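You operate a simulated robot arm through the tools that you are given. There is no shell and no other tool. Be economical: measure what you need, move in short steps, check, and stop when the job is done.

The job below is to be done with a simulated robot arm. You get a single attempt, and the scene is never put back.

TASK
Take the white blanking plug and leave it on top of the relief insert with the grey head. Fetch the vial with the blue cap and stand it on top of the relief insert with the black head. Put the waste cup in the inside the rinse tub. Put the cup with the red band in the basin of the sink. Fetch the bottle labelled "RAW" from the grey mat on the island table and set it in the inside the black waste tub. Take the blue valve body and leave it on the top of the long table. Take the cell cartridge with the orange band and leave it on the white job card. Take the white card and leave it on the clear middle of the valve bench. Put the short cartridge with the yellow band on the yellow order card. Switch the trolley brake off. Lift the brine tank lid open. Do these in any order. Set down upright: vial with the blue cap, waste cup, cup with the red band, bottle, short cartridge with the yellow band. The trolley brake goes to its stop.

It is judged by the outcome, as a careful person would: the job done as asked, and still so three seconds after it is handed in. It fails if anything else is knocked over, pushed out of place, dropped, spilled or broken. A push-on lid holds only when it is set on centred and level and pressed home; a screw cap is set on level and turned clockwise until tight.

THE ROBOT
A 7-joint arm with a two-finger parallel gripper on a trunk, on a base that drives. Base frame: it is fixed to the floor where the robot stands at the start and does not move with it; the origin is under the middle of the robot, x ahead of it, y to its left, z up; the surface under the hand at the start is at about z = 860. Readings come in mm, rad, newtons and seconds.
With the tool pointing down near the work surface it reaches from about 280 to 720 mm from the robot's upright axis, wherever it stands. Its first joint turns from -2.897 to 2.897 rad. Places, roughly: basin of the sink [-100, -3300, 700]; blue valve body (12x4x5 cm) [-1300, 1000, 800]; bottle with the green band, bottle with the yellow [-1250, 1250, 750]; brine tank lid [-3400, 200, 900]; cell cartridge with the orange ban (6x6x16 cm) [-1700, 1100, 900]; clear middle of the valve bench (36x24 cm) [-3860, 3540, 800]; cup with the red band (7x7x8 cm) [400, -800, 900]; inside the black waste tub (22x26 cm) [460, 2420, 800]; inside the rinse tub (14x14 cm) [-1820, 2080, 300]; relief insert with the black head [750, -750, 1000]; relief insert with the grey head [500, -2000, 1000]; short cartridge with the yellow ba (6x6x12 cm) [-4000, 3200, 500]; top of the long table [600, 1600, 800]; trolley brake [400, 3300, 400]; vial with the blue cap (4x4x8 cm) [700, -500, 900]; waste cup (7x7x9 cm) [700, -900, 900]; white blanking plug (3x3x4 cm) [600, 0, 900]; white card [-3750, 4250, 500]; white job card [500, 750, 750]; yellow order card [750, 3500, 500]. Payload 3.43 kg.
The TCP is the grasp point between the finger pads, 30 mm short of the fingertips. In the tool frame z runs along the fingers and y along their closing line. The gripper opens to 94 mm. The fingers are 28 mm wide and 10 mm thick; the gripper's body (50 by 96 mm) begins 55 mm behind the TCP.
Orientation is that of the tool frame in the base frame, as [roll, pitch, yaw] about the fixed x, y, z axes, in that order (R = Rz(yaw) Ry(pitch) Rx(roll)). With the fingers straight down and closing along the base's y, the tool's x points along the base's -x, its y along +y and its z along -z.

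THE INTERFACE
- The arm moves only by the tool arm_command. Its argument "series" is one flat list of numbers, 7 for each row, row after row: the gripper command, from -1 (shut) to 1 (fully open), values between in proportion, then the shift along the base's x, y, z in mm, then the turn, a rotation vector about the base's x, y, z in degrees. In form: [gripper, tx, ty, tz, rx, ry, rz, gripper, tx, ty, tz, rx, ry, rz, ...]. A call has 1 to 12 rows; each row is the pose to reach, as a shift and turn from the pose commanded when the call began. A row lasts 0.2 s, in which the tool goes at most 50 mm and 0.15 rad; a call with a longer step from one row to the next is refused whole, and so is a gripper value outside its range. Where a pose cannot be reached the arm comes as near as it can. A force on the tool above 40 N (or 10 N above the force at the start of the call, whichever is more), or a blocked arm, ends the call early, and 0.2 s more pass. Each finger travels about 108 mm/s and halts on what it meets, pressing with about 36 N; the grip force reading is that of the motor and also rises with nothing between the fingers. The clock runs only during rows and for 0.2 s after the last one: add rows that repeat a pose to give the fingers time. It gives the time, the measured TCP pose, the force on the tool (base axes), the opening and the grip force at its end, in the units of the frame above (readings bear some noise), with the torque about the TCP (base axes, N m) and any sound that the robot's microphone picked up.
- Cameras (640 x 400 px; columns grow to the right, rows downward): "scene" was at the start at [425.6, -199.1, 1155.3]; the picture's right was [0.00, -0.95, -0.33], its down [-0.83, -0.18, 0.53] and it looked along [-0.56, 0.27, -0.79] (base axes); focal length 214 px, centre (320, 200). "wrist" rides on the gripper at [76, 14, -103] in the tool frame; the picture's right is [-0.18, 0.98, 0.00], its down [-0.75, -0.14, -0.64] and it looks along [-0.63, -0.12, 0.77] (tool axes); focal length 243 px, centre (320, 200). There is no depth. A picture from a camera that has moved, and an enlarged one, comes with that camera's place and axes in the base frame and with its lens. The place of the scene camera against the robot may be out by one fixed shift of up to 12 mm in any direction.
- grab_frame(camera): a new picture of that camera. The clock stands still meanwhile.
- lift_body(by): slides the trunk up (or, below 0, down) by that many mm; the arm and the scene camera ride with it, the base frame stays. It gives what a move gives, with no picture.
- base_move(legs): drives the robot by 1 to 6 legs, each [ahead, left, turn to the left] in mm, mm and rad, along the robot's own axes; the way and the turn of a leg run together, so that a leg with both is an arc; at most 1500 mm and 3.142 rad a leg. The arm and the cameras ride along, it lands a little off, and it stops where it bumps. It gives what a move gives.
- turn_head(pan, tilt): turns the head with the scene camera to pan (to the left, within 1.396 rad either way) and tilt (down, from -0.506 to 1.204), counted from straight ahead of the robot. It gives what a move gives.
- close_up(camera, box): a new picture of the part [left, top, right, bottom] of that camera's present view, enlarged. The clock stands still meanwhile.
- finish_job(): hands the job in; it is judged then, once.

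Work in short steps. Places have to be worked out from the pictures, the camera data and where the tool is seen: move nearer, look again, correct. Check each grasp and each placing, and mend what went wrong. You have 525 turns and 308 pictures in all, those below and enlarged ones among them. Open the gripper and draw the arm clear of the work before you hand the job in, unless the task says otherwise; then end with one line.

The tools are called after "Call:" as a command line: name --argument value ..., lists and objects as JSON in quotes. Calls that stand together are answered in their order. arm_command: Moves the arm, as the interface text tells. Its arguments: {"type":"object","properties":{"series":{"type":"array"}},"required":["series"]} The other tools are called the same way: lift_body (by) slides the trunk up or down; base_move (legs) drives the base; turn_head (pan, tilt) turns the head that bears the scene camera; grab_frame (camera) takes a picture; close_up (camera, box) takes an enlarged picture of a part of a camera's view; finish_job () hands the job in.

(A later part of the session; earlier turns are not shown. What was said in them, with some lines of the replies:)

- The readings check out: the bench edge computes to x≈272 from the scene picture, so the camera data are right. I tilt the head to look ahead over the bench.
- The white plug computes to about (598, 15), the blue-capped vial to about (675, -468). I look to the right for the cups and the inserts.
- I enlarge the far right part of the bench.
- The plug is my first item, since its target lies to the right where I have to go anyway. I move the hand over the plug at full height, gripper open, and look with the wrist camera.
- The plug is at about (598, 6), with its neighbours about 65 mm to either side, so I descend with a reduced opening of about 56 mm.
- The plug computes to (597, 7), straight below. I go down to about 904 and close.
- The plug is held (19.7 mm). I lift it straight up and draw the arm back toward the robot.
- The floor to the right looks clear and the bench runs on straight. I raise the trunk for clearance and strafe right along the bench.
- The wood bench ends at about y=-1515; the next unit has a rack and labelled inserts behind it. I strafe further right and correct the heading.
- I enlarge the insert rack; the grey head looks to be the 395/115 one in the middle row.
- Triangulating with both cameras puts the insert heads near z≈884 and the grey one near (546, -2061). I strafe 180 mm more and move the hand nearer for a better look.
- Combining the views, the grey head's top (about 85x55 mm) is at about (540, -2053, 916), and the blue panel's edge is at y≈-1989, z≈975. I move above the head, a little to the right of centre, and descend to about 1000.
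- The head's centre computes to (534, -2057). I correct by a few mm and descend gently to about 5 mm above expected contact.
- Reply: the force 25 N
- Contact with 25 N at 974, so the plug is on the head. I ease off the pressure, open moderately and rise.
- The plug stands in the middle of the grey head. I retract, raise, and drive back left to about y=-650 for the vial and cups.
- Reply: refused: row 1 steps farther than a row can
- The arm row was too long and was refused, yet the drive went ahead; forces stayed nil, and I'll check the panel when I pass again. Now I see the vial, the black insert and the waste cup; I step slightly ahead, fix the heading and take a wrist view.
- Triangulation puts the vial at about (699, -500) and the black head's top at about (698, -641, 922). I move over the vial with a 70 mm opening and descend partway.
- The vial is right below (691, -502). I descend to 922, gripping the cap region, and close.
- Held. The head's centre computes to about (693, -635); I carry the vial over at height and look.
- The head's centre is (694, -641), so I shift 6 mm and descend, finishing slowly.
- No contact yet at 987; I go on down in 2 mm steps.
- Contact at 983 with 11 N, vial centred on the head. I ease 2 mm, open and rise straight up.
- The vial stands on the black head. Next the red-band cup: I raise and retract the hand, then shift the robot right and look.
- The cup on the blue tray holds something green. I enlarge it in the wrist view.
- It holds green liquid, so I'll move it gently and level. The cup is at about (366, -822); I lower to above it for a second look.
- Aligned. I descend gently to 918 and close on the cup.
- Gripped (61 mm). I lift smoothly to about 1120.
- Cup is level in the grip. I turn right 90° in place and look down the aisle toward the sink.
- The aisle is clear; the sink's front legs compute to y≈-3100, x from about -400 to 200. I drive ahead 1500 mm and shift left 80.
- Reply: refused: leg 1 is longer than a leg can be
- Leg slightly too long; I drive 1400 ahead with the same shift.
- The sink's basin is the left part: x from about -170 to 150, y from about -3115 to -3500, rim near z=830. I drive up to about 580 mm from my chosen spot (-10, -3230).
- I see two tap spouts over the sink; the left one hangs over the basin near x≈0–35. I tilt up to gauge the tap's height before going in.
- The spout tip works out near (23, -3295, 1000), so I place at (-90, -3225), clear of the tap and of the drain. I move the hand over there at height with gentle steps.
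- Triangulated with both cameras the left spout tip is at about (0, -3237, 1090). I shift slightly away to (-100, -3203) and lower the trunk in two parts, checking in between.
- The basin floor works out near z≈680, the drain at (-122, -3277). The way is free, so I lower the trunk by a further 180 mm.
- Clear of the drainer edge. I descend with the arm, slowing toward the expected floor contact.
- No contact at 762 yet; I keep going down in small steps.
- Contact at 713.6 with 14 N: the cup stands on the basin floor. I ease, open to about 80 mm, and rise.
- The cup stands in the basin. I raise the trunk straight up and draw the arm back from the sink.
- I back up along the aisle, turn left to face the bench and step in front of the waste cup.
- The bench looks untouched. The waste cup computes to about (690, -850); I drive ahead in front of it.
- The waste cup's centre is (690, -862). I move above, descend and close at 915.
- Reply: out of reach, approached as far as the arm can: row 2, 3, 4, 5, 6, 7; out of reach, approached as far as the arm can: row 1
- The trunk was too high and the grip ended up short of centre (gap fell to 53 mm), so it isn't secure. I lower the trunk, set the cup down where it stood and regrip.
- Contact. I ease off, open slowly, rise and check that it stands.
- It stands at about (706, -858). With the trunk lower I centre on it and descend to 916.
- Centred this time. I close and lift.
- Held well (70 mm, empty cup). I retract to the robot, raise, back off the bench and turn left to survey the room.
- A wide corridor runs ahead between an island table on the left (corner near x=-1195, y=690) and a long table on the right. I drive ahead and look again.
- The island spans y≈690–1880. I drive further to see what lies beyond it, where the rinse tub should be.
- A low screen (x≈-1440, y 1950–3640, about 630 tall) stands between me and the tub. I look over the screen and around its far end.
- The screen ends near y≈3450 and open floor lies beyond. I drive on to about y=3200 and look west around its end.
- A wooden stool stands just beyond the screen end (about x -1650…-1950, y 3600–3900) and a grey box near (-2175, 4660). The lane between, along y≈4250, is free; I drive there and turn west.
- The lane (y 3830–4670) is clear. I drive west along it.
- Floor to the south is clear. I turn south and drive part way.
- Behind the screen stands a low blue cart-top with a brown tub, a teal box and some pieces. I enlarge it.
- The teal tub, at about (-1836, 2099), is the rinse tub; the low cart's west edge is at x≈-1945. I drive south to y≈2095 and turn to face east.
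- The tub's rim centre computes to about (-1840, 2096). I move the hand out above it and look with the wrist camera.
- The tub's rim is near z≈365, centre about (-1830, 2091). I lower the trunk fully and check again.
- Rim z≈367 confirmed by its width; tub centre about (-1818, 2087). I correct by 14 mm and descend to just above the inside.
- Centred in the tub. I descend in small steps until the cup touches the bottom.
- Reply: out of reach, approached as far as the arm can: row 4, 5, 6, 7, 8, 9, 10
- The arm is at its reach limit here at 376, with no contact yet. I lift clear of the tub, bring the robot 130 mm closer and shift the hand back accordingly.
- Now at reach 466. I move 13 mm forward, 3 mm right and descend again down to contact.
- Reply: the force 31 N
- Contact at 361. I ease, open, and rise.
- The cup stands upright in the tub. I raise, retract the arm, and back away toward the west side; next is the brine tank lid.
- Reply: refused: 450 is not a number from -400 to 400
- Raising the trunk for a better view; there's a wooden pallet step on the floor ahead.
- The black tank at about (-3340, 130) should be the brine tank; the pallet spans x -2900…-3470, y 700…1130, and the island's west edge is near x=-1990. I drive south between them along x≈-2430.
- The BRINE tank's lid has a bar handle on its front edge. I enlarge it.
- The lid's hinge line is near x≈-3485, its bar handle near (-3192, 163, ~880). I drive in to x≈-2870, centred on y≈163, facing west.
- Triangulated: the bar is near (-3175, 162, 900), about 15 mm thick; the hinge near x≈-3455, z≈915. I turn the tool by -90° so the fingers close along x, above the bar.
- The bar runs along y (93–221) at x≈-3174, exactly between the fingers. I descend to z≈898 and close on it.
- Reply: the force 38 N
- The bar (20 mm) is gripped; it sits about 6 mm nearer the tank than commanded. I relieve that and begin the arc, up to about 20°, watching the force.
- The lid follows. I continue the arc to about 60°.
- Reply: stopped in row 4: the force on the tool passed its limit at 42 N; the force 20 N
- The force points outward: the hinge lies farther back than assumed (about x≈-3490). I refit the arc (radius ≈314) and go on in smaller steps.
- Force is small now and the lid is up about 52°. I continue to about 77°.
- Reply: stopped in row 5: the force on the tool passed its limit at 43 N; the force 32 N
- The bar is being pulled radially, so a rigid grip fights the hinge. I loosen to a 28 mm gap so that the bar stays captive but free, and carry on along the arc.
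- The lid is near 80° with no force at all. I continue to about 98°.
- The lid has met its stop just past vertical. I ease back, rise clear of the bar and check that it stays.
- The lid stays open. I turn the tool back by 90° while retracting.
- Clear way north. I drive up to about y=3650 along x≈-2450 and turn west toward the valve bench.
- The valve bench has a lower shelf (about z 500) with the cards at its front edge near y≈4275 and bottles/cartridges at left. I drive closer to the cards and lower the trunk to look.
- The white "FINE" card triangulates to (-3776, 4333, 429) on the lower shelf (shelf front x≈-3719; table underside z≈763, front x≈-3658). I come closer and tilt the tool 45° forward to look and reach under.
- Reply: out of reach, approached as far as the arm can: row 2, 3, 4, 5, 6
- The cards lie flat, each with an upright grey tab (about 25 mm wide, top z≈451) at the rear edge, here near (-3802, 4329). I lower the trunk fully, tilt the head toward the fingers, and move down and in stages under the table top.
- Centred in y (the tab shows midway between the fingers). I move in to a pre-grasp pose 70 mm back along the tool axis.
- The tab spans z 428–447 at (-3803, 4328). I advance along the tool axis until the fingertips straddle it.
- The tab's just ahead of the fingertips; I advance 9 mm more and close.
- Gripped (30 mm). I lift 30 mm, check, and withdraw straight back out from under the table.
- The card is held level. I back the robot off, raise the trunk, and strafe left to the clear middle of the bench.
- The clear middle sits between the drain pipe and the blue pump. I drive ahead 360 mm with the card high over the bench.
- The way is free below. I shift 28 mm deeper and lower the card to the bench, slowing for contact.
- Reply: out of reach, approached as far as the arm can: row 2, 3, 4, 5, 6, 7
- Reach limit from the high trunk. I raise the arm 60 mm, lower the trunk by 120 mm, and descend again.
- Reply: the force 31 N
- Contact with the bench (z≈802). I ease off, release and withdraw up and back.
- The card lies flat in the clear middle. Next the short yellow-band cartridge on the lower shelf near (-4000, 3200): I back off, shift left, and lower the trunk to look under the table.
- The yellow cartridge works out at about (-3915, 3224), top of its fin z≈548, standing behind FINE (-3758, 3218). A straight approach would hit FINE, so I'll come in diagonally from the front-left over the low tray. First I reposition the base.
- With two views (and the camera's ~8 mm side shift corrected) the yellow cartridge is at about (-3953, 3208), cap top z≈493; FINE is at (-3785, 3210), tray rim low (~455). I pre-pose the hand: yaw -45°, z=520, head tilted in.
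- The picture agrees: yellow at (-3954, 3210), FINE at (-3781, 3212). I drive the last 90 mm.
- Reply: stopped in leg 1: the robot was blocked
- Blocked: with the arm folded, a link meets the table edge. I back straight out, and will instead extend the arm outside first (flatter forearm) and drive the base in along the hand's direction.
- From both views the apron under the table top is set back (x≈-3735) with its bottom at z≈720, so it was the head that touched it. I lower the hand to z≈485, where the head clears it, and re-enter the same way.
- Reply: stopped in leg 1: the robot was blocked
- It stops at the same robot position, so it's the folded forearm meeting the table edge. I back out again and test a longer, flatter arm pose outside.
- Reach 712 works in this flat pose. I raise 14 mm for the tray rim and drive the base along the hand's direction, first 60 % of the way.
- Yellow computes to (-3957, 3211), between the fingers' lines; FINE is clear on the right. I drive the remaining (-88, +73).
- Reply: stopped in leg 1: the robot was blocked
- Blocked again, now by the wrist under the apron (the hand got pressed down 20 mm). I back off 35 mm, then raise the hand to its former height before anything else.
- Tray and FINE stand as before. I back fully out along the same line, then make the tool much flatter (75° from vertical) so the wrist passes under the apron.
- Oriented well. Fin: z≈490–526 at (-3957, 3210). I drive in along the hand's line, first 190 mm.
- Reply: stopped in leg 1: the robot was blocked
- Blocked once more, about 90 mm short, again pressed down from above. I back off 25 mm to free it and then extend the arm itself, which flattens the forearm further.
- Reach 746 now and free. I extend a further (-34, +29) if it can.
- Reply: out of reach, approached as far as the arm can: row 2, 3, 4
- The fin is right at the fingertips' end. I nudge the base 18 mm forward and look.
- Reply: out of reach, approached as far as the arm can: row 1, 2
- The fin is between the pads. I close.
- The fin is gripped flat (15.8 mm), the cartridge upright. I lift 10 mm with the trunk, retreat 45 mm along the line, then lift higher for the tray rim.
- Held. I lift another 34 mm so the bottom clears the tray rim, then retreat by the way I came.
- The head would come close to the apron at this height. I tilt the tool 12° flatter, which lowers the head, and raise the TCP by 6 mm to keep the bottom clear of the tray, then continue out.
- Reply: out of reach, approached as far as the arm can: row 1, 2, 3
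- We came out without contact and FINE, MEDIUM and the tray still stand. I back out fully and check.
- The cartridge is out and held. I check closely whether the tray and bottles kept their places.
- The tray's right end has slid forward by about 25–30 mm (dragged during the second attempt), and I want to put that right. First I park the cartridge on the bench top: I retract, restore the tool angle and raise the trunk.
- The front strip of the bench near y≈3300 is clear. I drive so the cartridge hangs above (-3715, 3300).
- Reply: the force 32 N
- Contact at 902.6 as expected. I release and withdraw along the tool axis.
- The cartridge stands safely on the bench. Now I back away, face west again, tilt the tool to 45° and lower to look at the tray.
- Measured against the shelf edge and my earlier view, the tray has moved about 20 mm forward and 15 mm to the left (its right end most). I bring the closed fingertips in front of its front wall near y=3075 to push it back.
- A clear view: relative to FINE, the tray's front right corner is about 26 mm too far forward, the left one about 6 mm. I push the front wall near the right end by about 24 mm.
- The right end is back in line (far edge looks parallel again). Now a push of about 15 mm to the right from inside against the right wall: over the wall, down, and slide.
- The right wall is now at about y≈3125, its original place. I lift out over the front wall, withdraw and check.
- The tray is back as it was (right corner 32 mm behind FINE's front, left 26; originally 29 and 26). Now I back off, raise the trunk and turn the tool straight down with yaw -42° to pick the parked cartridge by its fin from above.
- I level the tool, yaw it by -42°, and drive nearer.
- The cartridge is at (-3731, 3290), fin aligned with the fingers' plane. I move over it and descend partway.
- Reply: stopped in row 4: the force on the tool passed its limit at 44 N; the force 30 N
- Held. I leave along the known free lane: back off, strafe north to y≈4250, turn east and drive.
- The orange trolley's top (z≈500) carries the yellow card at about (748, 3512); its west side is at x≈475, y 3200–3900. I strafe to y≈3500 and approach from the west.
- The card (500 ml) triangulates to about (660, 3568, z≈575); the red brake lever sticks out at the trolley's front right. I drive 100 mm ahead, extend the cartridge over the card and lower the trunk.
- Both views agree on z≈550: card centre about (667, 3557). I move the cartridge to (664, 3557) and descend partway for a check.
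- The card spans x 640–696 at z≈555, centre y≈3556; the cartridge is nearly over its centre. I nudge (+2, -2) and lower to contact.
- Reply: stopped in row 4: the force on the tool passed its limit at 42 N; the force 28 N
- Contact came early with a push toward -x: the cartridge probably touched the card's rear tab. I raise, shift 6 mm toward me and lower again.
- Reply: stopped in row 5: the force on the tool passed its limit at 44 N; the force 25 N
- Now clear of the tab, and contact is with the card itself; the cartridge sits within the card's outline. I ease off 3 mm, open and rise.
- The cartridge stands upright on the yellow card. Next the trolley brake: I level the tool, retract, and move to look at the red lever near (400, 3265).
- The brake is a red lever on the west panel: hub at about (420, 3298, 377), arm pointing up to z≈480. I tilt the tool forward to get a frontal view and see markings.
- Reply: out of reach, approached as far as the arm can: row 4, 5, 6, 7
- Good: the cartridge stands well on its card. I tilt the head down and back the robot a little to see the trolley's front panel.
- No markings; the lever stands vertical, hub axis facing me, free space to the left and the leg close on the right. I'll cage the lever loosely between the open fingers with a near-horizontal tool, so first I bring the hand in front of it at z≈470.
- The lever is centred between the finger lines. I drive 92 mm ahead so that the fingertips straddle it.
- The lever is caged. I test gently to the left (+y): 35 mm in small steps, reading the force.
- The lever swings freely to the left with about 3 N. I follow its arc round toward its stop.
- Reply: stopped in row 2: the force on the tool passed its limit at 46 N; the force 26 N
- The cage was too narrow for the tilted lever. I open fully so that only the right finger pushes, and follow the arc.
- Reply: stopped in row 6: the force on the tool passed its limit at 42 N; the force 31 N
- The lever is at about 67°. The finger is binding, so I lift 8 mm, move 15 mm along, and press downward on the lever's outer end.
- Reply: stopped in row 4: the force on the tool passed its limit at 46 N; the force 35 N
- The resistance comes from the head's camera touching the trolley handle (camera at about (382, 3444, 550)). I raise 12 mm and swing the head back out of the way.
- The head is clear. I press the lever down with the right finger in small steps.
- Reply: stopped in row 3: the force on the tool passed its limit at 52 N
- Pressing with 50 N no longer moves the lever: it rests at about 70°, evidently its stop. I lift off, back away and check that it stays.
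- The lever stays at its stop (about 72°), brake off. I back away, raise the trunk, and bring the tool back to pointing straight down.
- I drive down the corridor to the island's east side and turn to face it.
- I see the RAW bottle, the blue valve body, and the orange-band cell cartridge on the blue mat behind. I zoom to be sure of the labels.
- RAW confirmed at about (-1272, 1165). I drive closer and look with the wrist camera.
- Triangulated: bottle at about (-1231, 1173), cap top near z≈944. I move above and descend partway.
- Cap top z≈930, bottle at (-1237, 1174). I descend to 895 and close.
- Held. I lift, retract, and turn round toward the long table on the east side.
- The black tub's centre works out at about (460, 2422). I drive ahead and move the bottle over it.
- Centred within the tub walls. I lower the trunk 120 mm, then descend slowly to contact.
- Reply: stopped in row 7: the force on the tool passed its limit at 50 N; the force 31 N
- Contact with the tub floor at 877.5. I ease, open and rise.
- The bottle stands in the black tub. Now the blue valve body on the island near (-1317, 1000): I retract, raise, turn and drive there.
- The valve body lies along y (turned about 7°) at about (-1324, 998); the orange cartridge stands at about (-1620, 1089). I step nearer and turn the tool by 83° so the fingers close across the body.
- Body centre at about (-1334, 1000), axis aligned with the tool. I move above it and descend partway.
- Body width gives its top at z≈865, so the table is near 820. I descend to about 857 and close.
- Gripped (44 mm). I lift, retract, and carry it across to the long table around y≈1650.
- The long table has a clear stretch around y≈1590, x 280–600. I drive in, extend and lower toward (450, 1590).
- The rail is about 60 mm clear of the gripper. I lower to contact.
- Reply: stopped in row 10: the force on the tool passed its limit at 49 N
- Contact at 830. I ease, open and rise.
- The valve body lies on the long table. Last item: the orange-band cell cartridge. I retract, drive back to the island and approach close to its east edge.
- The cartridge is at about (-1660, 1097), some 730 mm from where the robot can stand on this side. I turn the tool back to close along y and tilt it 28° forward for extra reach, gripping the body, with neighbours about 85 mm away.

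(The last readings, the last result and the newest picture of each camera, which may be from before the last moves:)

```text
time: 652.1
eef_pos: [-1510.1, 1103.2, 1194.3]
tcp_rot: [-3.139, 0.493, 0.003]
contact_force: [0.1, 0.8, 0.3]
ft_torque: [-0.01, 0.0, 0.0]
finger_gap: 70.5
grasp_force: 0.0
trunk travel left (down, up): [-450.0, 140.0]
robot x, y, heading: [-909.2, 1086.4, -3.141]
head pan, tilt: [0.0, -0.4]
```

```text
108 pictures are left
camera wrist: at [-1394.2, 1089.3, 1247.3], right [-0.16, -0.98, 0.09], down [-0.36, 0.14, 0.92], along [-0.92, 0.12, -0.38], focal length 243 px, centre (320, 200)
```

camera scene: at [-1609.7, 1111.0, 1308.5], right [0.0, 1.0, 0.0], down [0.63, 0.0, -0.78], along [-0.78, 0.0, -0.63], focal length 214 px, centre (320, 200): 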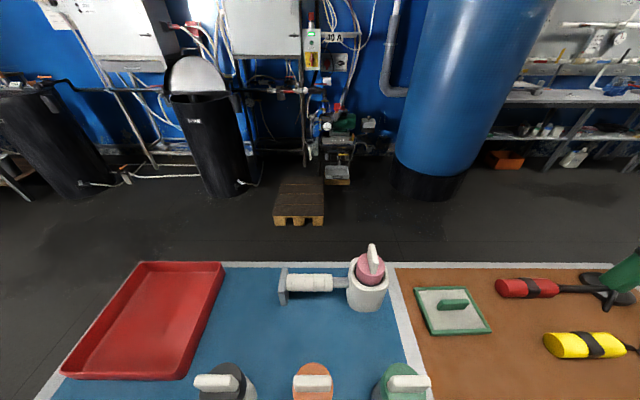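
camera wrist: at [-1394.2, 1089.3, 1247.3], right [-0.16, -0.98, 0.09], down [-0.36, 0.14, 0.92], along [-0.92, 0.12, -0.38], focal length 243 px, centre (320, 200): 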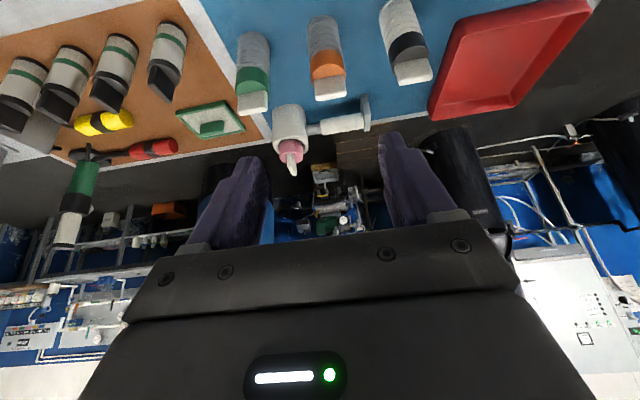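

I see the brine lid still open in the background. The orange cartridge is at about (-1662, 1094), neighbours 108 mm away. I move to a pre-grasp point back along the tool axis.

Call:
arm_command --series '[0.7, -20, -2, -30, 0, 0, 0, 0.7, -40, -4, -60, 0, 0, 0, 0.7, -60, -6, -95, 0, 0, 0, 0.7, -80, -8, -130, 0, 0, 0, 0.7, -98, -9, -165, 0, 0, 0]'

Call:
turn_head --pan 0.0 --tilt 0.2

Call:
grab_frame --camera "wrist"

Call:
grab_frame --camera "scene"

```text
time: 653.3
eef_pos: [-1610.2, 1087.4, 1024.3]
tcp_rot: [-3.141, 0.492, 0.003]
contact_force: [0.1, 0.7, -0.2]
ft_torque: [0.0, -0.05, 0.02]
finger_gap: 80.0
grasp_force: 0.0
trunk travel left (down, up): [-450.0, 140.0]
robot x, y, heading: [-913.2, 1087.8, -3.141]
head pan, tilt: [0.0, -0.4]
```

```text
time: 654.3
eef_pos: [-1609.9, 1087.6, 1025.6]
tcp_rot: [-3.139, 0.492, 0.003]
contact_force: [0.0, -0.6, -0.2]
ft_torque: [0.04, 0.03, 0.0]
finger_gap: 79.9
grasp_force: 0.0
trunk travel left (down, up): [-450.0, 140.0]
robot x, y, heading: [-909.1, 1088.1, -3.142]
head pan, tilt: [0.0, 0.201]
```

```text
107 pictures are left
camera wrist: at [-1493.4, 1074.1, 1079.4], right [-0.16, -0.98, 0.09], down [-0.36, 0.14, 0.92], along [-0.92, 0.12, -0.38], focal length 243 px, centre (320, 200)
```

wrist: 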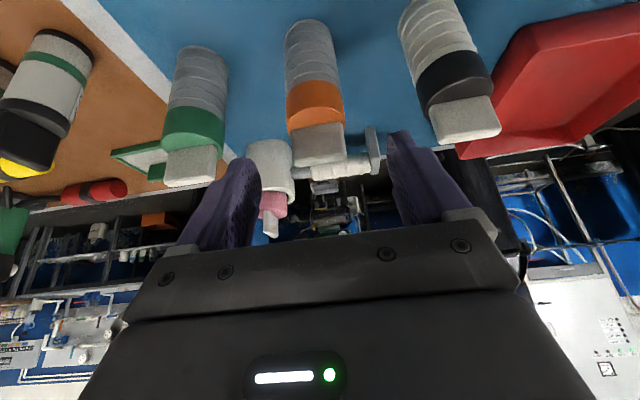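

```text
106 pictures are left
camera scene: at [-1673.0, 1095.9, 1098.7], right [0.0, 1.0, 0.0], down [0.96, 0.0, -0.29], along [-0.29, 0.0, -0.96], focal length 214 px, centre (320, 200)
```

scene: 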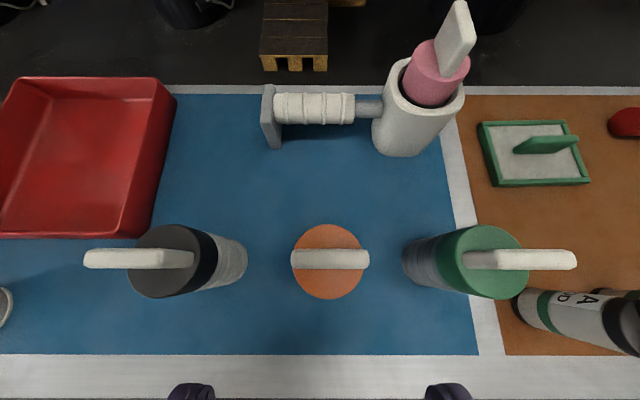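

Cartridge centre (-1673, 1092), cap top z≈925, fin top ≈973. I advance along the tool axis to grip at the cap.

Call:
arm_command --series '[0.7, -14, 2, -24, 0, 0, 0, 0.7, -28, 4, -48, 0, 0, 0, 0.7, -42, 5, -70, 0, 0, 0, 0.7, -56, 5, -88, 0, 0, 0]'

Call:
grab_frame --camera "scene"

Call:
grab_frame --camera "wrist"

```text
time: 655.3
eef_pos: [-1662.1, 1098.5, 940.4]
tcp_rot: [-3.138, 0.494, 0.002]
contact_force: [-0.3, -0.2, 1.1]
ft_torque: [-0.04, 0.01, 0.0]
finger_gap: 80.0
grasp_force: 0.0
trunk travel left (down, up): [-450.0, 140.0]
robot x, y, heading: [-913.1, 1089.5, -3.14]
head pan, tilt: [0.0, 0.201]
```

```text
105 pictures are left
camera scene: at [-1725.9, 1106.3, 1012.5], right [0.0, 1.0, 0.0], down [0.96, 0.0, -0.29], along [-0.29, 0.0, -0.96], focal length 214 px, centre (320, 200)
```

scene: 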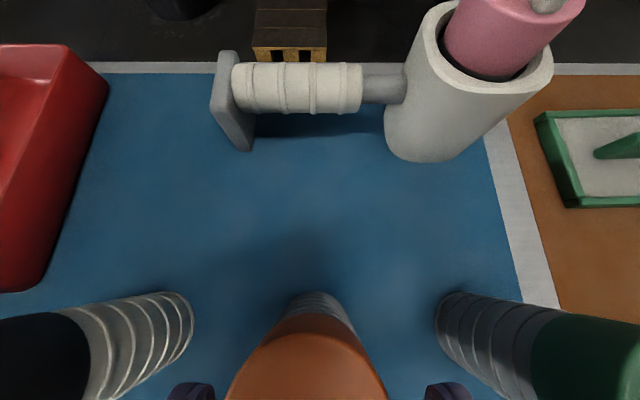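

```text
104 pictures are left
camera wrist: at [-1546.3, 1084.5, 993.5], right [-0.16, -0.98, 0.09], down [-0.36, 0.14, 0.92], along [-0.92, 0.12, -0.38], focal length 243 px, centre (320, 200)
```

wrist: 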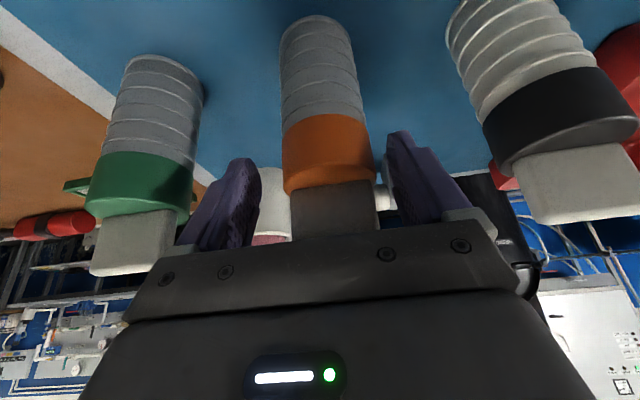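

The cap is between the fingers; I centre by -5 mm in y, go 12 mm further along the axis and close.

Call:
arm_command --series '[0.7, -4, -5, -6, 0, 0, 0, 0.7, -7, -5, -11, 0, 0, 0, 0.7, -7, -5, -11, 0, 0, 0, 0.3, -7, -5, -11, 0, 0, 0, -1, -7, -5, -11, 0, 0, 0, -1, -7, -5, -11, 0, 0, 0, -1, -7, -5, -11, 0, 0, 0]'

Call:
grab_frame --camera "wrist"

```text
time: 656.9
eef_pos: [-1660.7, 1097.1, 937.7]
tcp_rot: [-3.138, 0.501, 0.003]
contact_force: [-9.4, -2.0, 29.2]
ft_torque: [-0.26, 0.87, 0.02]
finger_gap: 54.1
grasp_force: 35.7
out of reach, approached as far as the arm can: row 1, 2, 3, 4, 5, 6, 7
trunk travel left (down, up): [-450.0, 140.0]
robot x, y, heading: [-913.2, 1085.0, -3.141]
head pan, tilt: [0.0, 0.201]
```

```text
103 pictures are left
camera wrist: at [-1544.6, 1084.0, 990.3], right [-0.16, -0.98, 0.09], down [-0.35, 0.14, 0.93], along [-0.92, 0.12, -0.37], focal length 243 px, centre (320, 200)
```

wrist: 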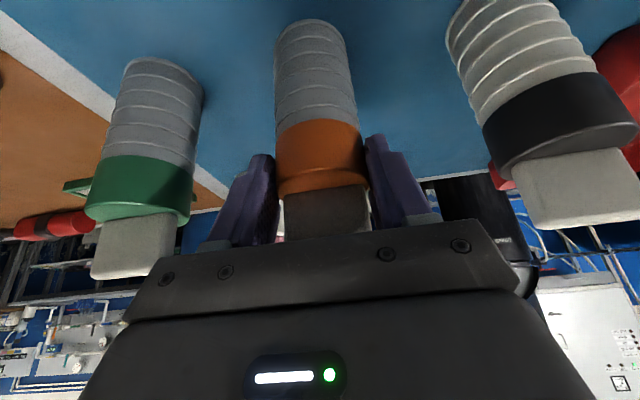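

Gripped at 54 mm, though at the reach limit. I lift with the trunk by 60 mm and check the hold.

Call:
lift_body --by 40

Call:
grab_frame --camera "wrist"

```text
time: 657.7
eef_pos: [-1660.6, 1098.4, 972.2]
tcp_rot: [-3.139, 0.489, 0.002]
contact_force: [-0.2, -0.1, -3.5]
ft_torque: [-0.03, -0.05, -0.01]
finger_gap: 54.3
grasp_force: 36.1
trunk travel left (down, up): [-490.0, 100.0]
robot x, y, heading: [-910.5, 1082.0, -3.138]
head pan, tilt: [0.0, 0.201]
```

```text
102 pictures are left
camera wrist: at [-1543.9, 1084.4, 1025.9], right [-0.16, -0.98, 0.08], down [-0.36, 0.14, 0.92], along [-0.92, 0.12, -0.38], focal length 243 px, centre (320, 200)
```

wrist: 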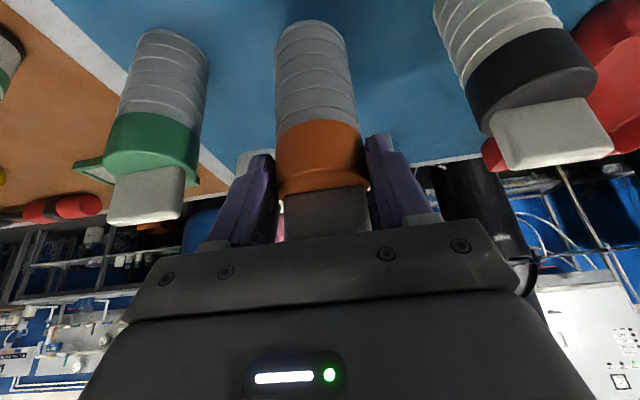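

It lifts cleanly. I raise another 90 mm and draw the arm back over the table.

Call:
lift_body --by 95

Call:
arm_command --series '[-1, 20, 0, 5, 0, 0, 0, -1, 50, 0, 15, 0, 0, 0, -1, 85, 0, 25, 0, 0, 0, -1, 125, 0, 30, 0, 0, 0, -1, 165, 0, 30, 0, 0, 0, -1, 205, 0, 30, 0, 0, 0, -1, 245, 0, 30, 0, 0, 0, -1, 275, 0, 30, 0, 0, 0]'

Call:
grab_frame --camera "wrist"

```text
time: 659.0
eef_pos: [-1661.5, 1098.8, 1068.1]
tcp_rot: [-3.139, 0.491, 0.003]
contact_force: [0.0, -0.5, -3.8]
ft_torque: [-0.01, -0.04, 0.03]
finger_gap: 54.5
grasp_force: 36.2
trunk travel left (down, up): [-585.0, 5.0]
robot x, y, heading: [-913.6, 1085.3, -3.138]
head pan, tilt: [0.0, 0.201]
```

```text
time: 660.8
eef_pos: [-1387.7, 1098.1, 1097.4]
tcp_rot: [-3.138, 0.493, 0.004]
contact_force: [0.7, -0.4, -4.1]
ft_torque: [-0.01, -0.08, -0.02]
finger_gap: 54.3
grasp_force: 35.9
trunk travel left (down, up): [-585.0, 5.0]
robot x, y, heading: [-914.7, 1089.2, -3.139]
head pan, tilt: [0.0, 0.201]
```

```text
101 pictures are left
camera wrist: at [-1271.3, 1085.0, 1151.5], right [-0.16, -0.98, 0.08], down [-0.36, 0.14, 0.92], along [-0.92, 0.12, -0.38], focal length 243 px, centre (320, 200)
```

wrist: 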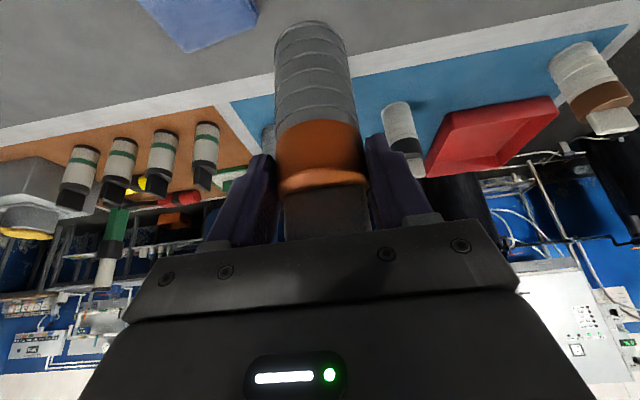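

Held firmly. I back off, move to y≈760 and turn toward the long table to find the white job card.

Call:
base_move --legs '[[-470, 0, 0], [0, 330, 0], [0, 0, -1.57], [0, 0, -1.57]]'

Call:
turn_head --pan 0.0 --tilt -0.3

Call:
grab_frame --camera "scene"

```text
time: 672.9
eef_pos: [34.7, 764.7, 1096.1]
tcp_rot: [-3.142, 0.494, -3.101]
contact_force: [0.4, -1.2, -3.9]
ft_torque: [-0.01, 0.03, 0.0]
finger_gap: 54.4
grasp_force: 36.4
trunk travel left (down, up): [-585.0, 5.0]
robot x, y, heading: [-440.7, 760.3, 0.036]
head pan, tilt: [0.0, 0.201]
```

```text
time: 673.8
eef_pos: [35.5, 764.8, 1096.0]
tcp_rot: [-3.139, 0.492, -3.102]
contact_force: [0.8, 0.1, -3.4]
ft_torque: [-0.01, 0.05, 0.01]
finger_gap: 54.7
grasp_force: 35.5
trunk travel left (down, up): [-585.0, 5.0]
robot x, y, heading: [-443.3, 760.6, 0.041]
head pan, tilt: [0.0, -0.3]
```

```text
100 pictures are left
camera scene: at [130.2, 776.8, 1203.9], right [0.04, -1.0, 0.0], down [-0.7, -0.03, -0.71], along [0.71, 0.03, -0.7], focal length 214 px, centre (320, 200)
```

scene: 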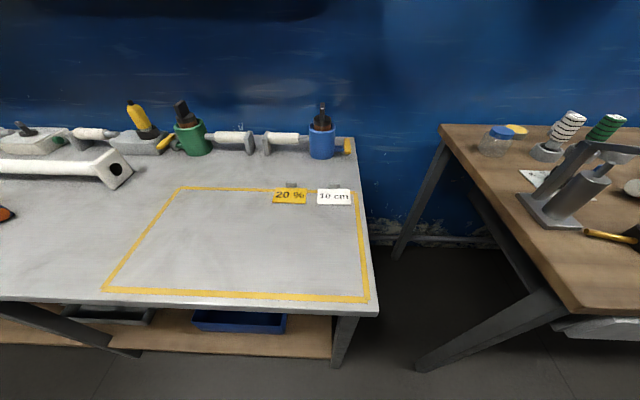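

The white job card ("10 cm") is at about (548, 751). I zoom in on it.

Call:
close_up --camera "scene" --box '[240, 150, 400, 250]'

```text
4.00 times, centred on (320, 200) of scene
camera zoom: at [130.2, 776.8, 1203.9], right [0.04, -1.0, 0.0], down [-0.7, -0.03, -0.71], along [0.71, 0.03, -0.7], focal length 858 px, centre (320, 200)
```

zoom: 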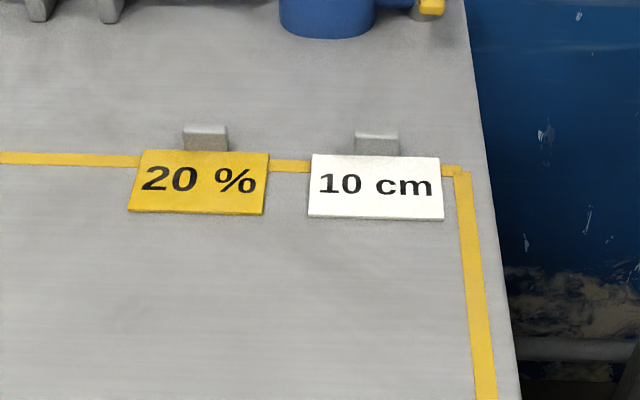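

Card centre (550, 748), top z≈800. I drive in, keeping the same tool tilt so the cartridge will stand upright.

Call:
base_move --legs '[[375, 0, -0.04]]'

Call:
turn_head --pan 0.0 --tilt 0.3

Call:
grab_frame --camera "scene"

```text
time: 676.2
eef_pos: [409.8, 757.3, 1096.6]
tcp_rot: [-3.141, 0.493, -3.135]
contact_force: [0.0, -0.1, -3.9]
ft_torque: [0.0, 0.1, 0.04]
finger_gap: 54.5
grasp_force: 36.0
trunk travel left (down, up): [-585.0, 5.0]
robot x, y, heading: [-70.0, 768.4, 0.002]
head pan, tilt: [0.0, -0.3]
```

```text
time: 677.2
eef_pos: [409.1, 756.8, 1097.8]
tcp_rot: [-3.139, 0.493, -3.134]
contact_force: [-0.3, -0.5, -3.4]
ft_torque: [-0.02, 0.05, 0.0]
finger_gap: 54.5
grasp_force: 36.8
trunk travel left (down, up): [-585.0, 5.0]
robot x, y, heading: [-66.4, 771.4, 0.008]
head pan, tilt: [0.0, 0.3]
```

```text
98 pictures are left
camera scene: at [464.1, 765.9, 1165.7], right [0.01, -1.0, 0.0], down [-0.98, -0.01, -0.19], along [0.19, 0.0, -0.98], focal length 214 px, centre (320, 200)
```

scene: 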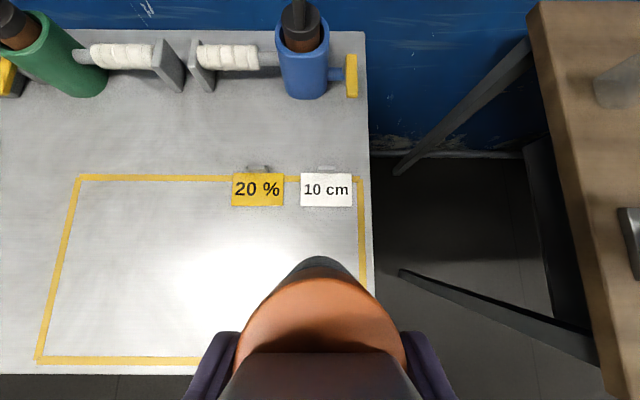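

The card is at (549, 747). I extend the arm over it and lower the trunk.

Call:
arm_command --series '[-1, 30, -3, 0, 0, 0, 0, -1, 60, -6, 0, 0, 0, 0, -1, 92, -9, 0, 0, 0, 0, -1, 124, -10, 0, 0, 0, 0, -1, 124, -10, 0, 0, 0, 0]'

Call:
lift_body --by -140

Call:
turn_head --pan 0.0 --tilt 0.6

Call:
grab_frame --camera "scene"

Call:
grab_frame --camera "wrist"

```text
time: 678.4
eef_pos: [530.5, 748.1, 1097.2]
tcp_rot: [-3.139, 0.492, -3.135]
contact_force: [0.4, 0.1, -3.6]
ft_torque: [-0.03, 0.03, 0.01]
finger_gap: 54.6
grasp_force: 36.2
trunk travel left (down, up): [-585.0, 5.0]
robot x, y, heading: [-68.1, 768.5, 0.008]
head pan, tilt: [0.0, 0.3]
```

```text
time: 680.1
eef_pos: [530.5, 749.3, 956.7]
tcp_rot: [-3.14, 0.492, -3.134]
contact_force: [-0.1, 0.7, -3.1]
ft_torque: [0.0, 0.05, -0.02]
finger_gap: 54.7
grasp_force: 35.7
trunk travel left (down, up): [-445.0, 145.0]
robot x, y, heading: [-68.8, 767.9, 0.008]
head pan, tilt: [0.0, 0.3]
```

```text
time: 680.9
eef_pos: [531.1, 748.9, 957.0]
tcp_rot: [-3.139, 0.49, -3.135]
contact_force: [-0.5, 0.4, -3.1]
ft_torque: [0.0, 0.07, 0.02]
finger_gap: 54.4
grasp_force: 36.2
trunk travel left (down, up): [-445.0, 145.0]
robot x, y, heading: [-68.6, 767.0, 0.008]
head pan, tilt: [0.0, 0.6]
```

```text
97 pictures are left
camera scene: at [559.5, 757.7, 1017.0], right [0.01, -1.0, 0.0], down [-0.99, -0.01, 0.11], along [-0.11, 0.0, -0.99], focal length 214 px, centre (320, 200)
```

scene: 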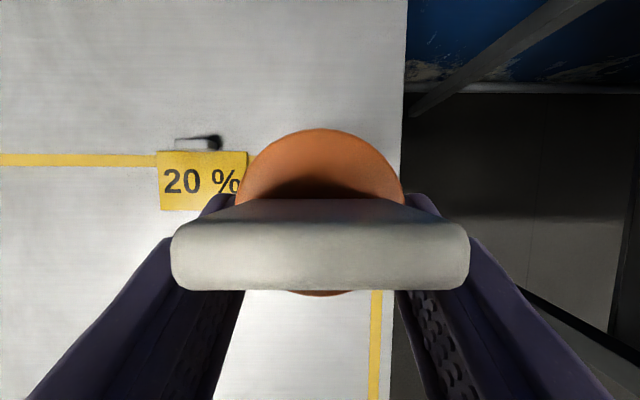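

```text
96 pictures are left
camera wrist: at [415.8, 763.0, 1011.0], right [0.16, 0.98, 0.09], down [0.36, -0.14, 0.92], along [0.92, -0.11, -0.38], focal length 243 px, centre (320, 200)
```

wrist: 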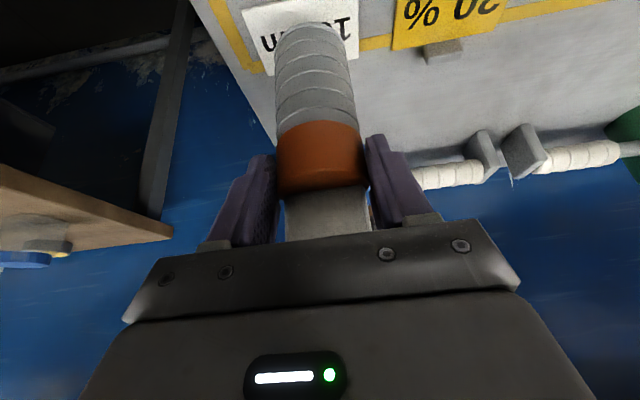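

Card x 530–582; the cartridge's base centre is near x≈548. I nudge +4/-3 and lower to contact.

Call:
arm_command --series '[-1, 4, -3, -10, 0, 0, 0, -1, 4, -3, -20, 0, 0, 0, -1, 4, -3, -25, 0, 0, 0, -1, 4, -3, -29, 0, 0, 0, -1, 4, -3, -33, 0, 0, 0, -1, 4, -3, -37, 0, 0, 0, -1, 4, -3, -40, 0, 0, 0, -1, 4, -3, -43, 0, 0, 0, -1, 4, -3, -46, 0, 0, 0]'

Call:
grab_frame --camera "wrist"

```text
time: 682.8
eef_pos: [538.3, 745.3, 917.4]
tcp_rot: [-3.137, 0.503, -3.135]
contact_force: [-5.7, 0.2, 17.9]
ft_torque: [0.01, 0.28, -0.03]
finger_gap: 54.3
grasp_force: 36.1
trunk travel left (down, up): [-445.0, 145.0]
robot x, y, heading: [-66.4, 771.4, 0.004]
head pan, tilt: [0.0, 0.6]
stopped in row 9: the force on the tool passed its limit at 44 N (the readings are from after the stop); the commanded pose is now the measured one
```

```text
95 pictures are left
camera wrist: at [421.8, 759.6, 970.0], right [0.16, 0.98, 0.09], down [0.35, -0.14, 0.93], along [0.92, -0.11, -0.37], focal length 243 px, centre (320, 200)
```

wrist: 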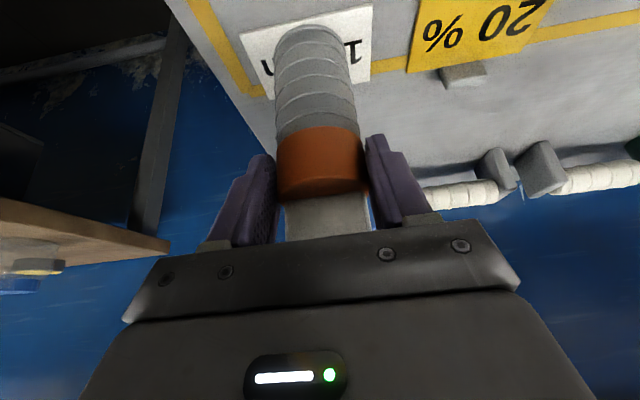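

The base sits inside the card's outline. I ease off, open, and withdraw back along the tool axis.

Call:
arm_command --series '[-1, 0, 0, 2, 0, -0.5, 0, 0.3, 0, 0, 2, 0, -0.5, 0, 0.6, 0, 0, 2, 0, -0.5, 0, 0.6, 0, 0, 2, 0, -0.5, 0, 0.6, -8, 0, 17, 0, -0.5, 0, 0.6, -24, 0, 47, 0, -0.5, 0, 0.6, -46, 0, 88, 0, -0.5, 0, 0.6, -66, 0, 126, 0, -0.5, 0]'

Call:
grab_frame --camera "wrist"

Call:
grab_frame --camera "scene"

```text
time: 684.6
eef_pos: [475.6, 746.9, 1043.9]
tcp_rot: [-3.137, 0.506, -3.136]
contact_force: [-0.3, 0.0, -0.5]
ft_torque: [0.01, -0.02, -0.02]
finger_gap: 75.3
grasp_force: 0.0
trunk travel left (down, up): [-445.0, 145.0]
robot x, y, heading: [-66.2, 766.2, 0.004]
head pan, tilt: [0.0, 0.6]
```

```text
94 pictures are left
camera wrist: at [358.6, 761.5, 1095.7], right [0.16, 0.98, 0.09], down [0.35, -0.14, 0.93], along [0.93, -0.11, -0.36], focal length 243 px, centre (320, 200)
```

wrist: 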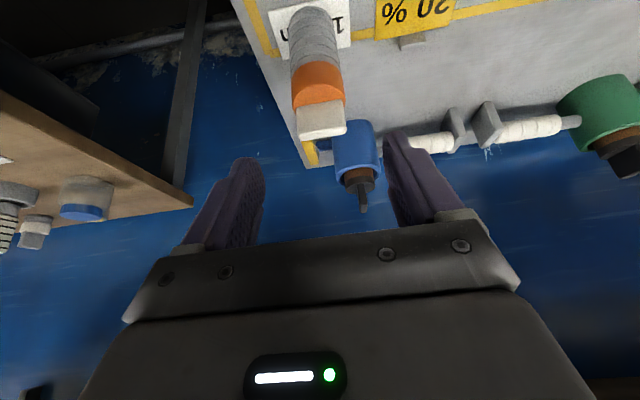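

```text
93 pictures are left
camera scene: at [502.1, 756.1, 1104.0], right [0.01, -1.0, 0.0], down [-1.0, -0.01, 0.09], along [-0.09, 0.0, -1.0], focal length 214 px, centre (320, 200)
```

scene: 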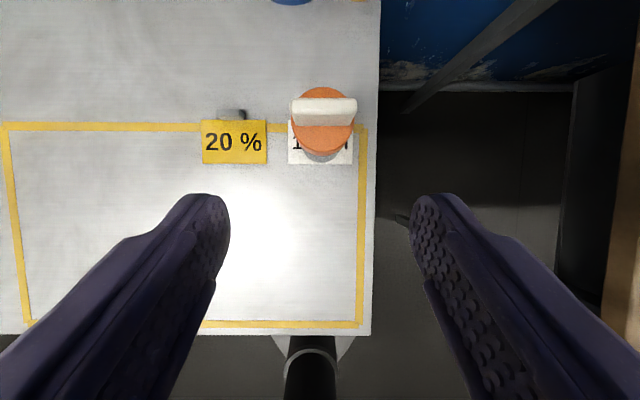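

The cartridge stands on the white job card. I retract the arm clear of the table and back off.

Call:
arm_command --series '[0.6, -35, 0, 20, 0, 0, 0, 0.6, -70, 0, 35, 0, 0, 0, 0.6, -90, 0, 40, 0, 0, 0]'

Call:
base_move --legs '[[-350, 0, 0]]'

Call:
turn_head --pan 0.0 --tilt -0.3

Call:
grab_frame --camera "scene"

```text
time: 685.4
eef_pos: [380.9, 748.6, 1083.4]
tcp_rot: [-3.138, 0.507, -3.135]
contact_force: [0.2, -0.4, -0.3]
ft_torque: [-0.03, -0.03, -0.03]
finger_gap: 75.0
grasp_force: 0.1
trunk travel left (down, up): [-445.0, 145.0]
robot x, y, heading: [-70.1, 771.9, 0.004]
head pan, tilt: [0.0, 0.6]
```

```text
time: 687.7
eef_pos: [32.5, 744.9, 1082.9]
tcp_rot: [-3.137, 0.509, -3.137]
contact_force: [0.5, -0.2, 0.7]
ft_torque: [0.02, -0.06, -0.01]
finger_gap: 75.3
grasp_force: 0.0
trunk travel left (down, up): [-445.0, 145.0]
robot x, y, heading: [-420.8, 767.3, 0.002]
head pan, tilt: [0.0, 0.6]
```

```text
time: 688.9
eef_pos: [31.7, 744.9, 1080.9]
tcp_rot: [-3.139, 0.507, -3.137]
contact_force: [0.3, -0.4, 0.5]
ft_torque: [0.04, 0.01, 0.0]
finger_gap: 75.0
grasp_force: 0.0
trunk travel left (down, up): [-445.0, 145.0]
robot x, y, heading: [-421.4, 766.5, 0.002]
head pan, tilt: [0.0, -0.3]
```

```text
92 pictures are left
camera scene: at [125.2, 754.0, 1190.3], right [0.0, -1.0, 0.0], down [-0.69, 0.0, -0.72], along [0.72, 0.0, -0.69], focal length 214 px, centre (320, 200)
```

scene: 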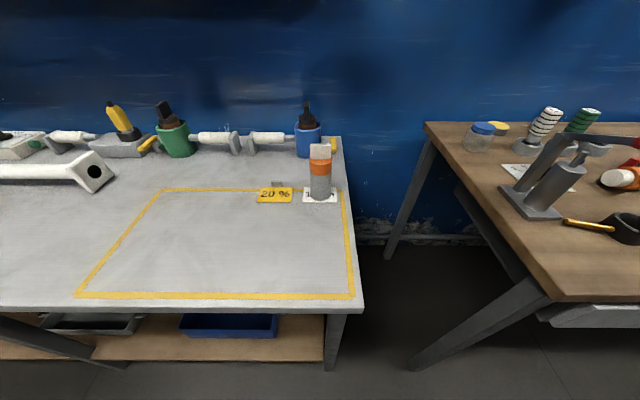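

Everything is in place, the gripper is open and the arm is clear; I hand the job in.

Call:
finish_job

```text
The job is handed in.
```

I finished all eleven tasks and handed the job in, with the gripper open and the arm clear. Two things were less than perfect: I assumed the trolley brake's off direction, since the lever has no markings and pushing it left to its stop was the only way I tried. Also, the tray on the valve bench's lower shelf slid about 25 mm while I reached for the yellow-band cartridge; I pushed it back to within a few millimetres of its original place.
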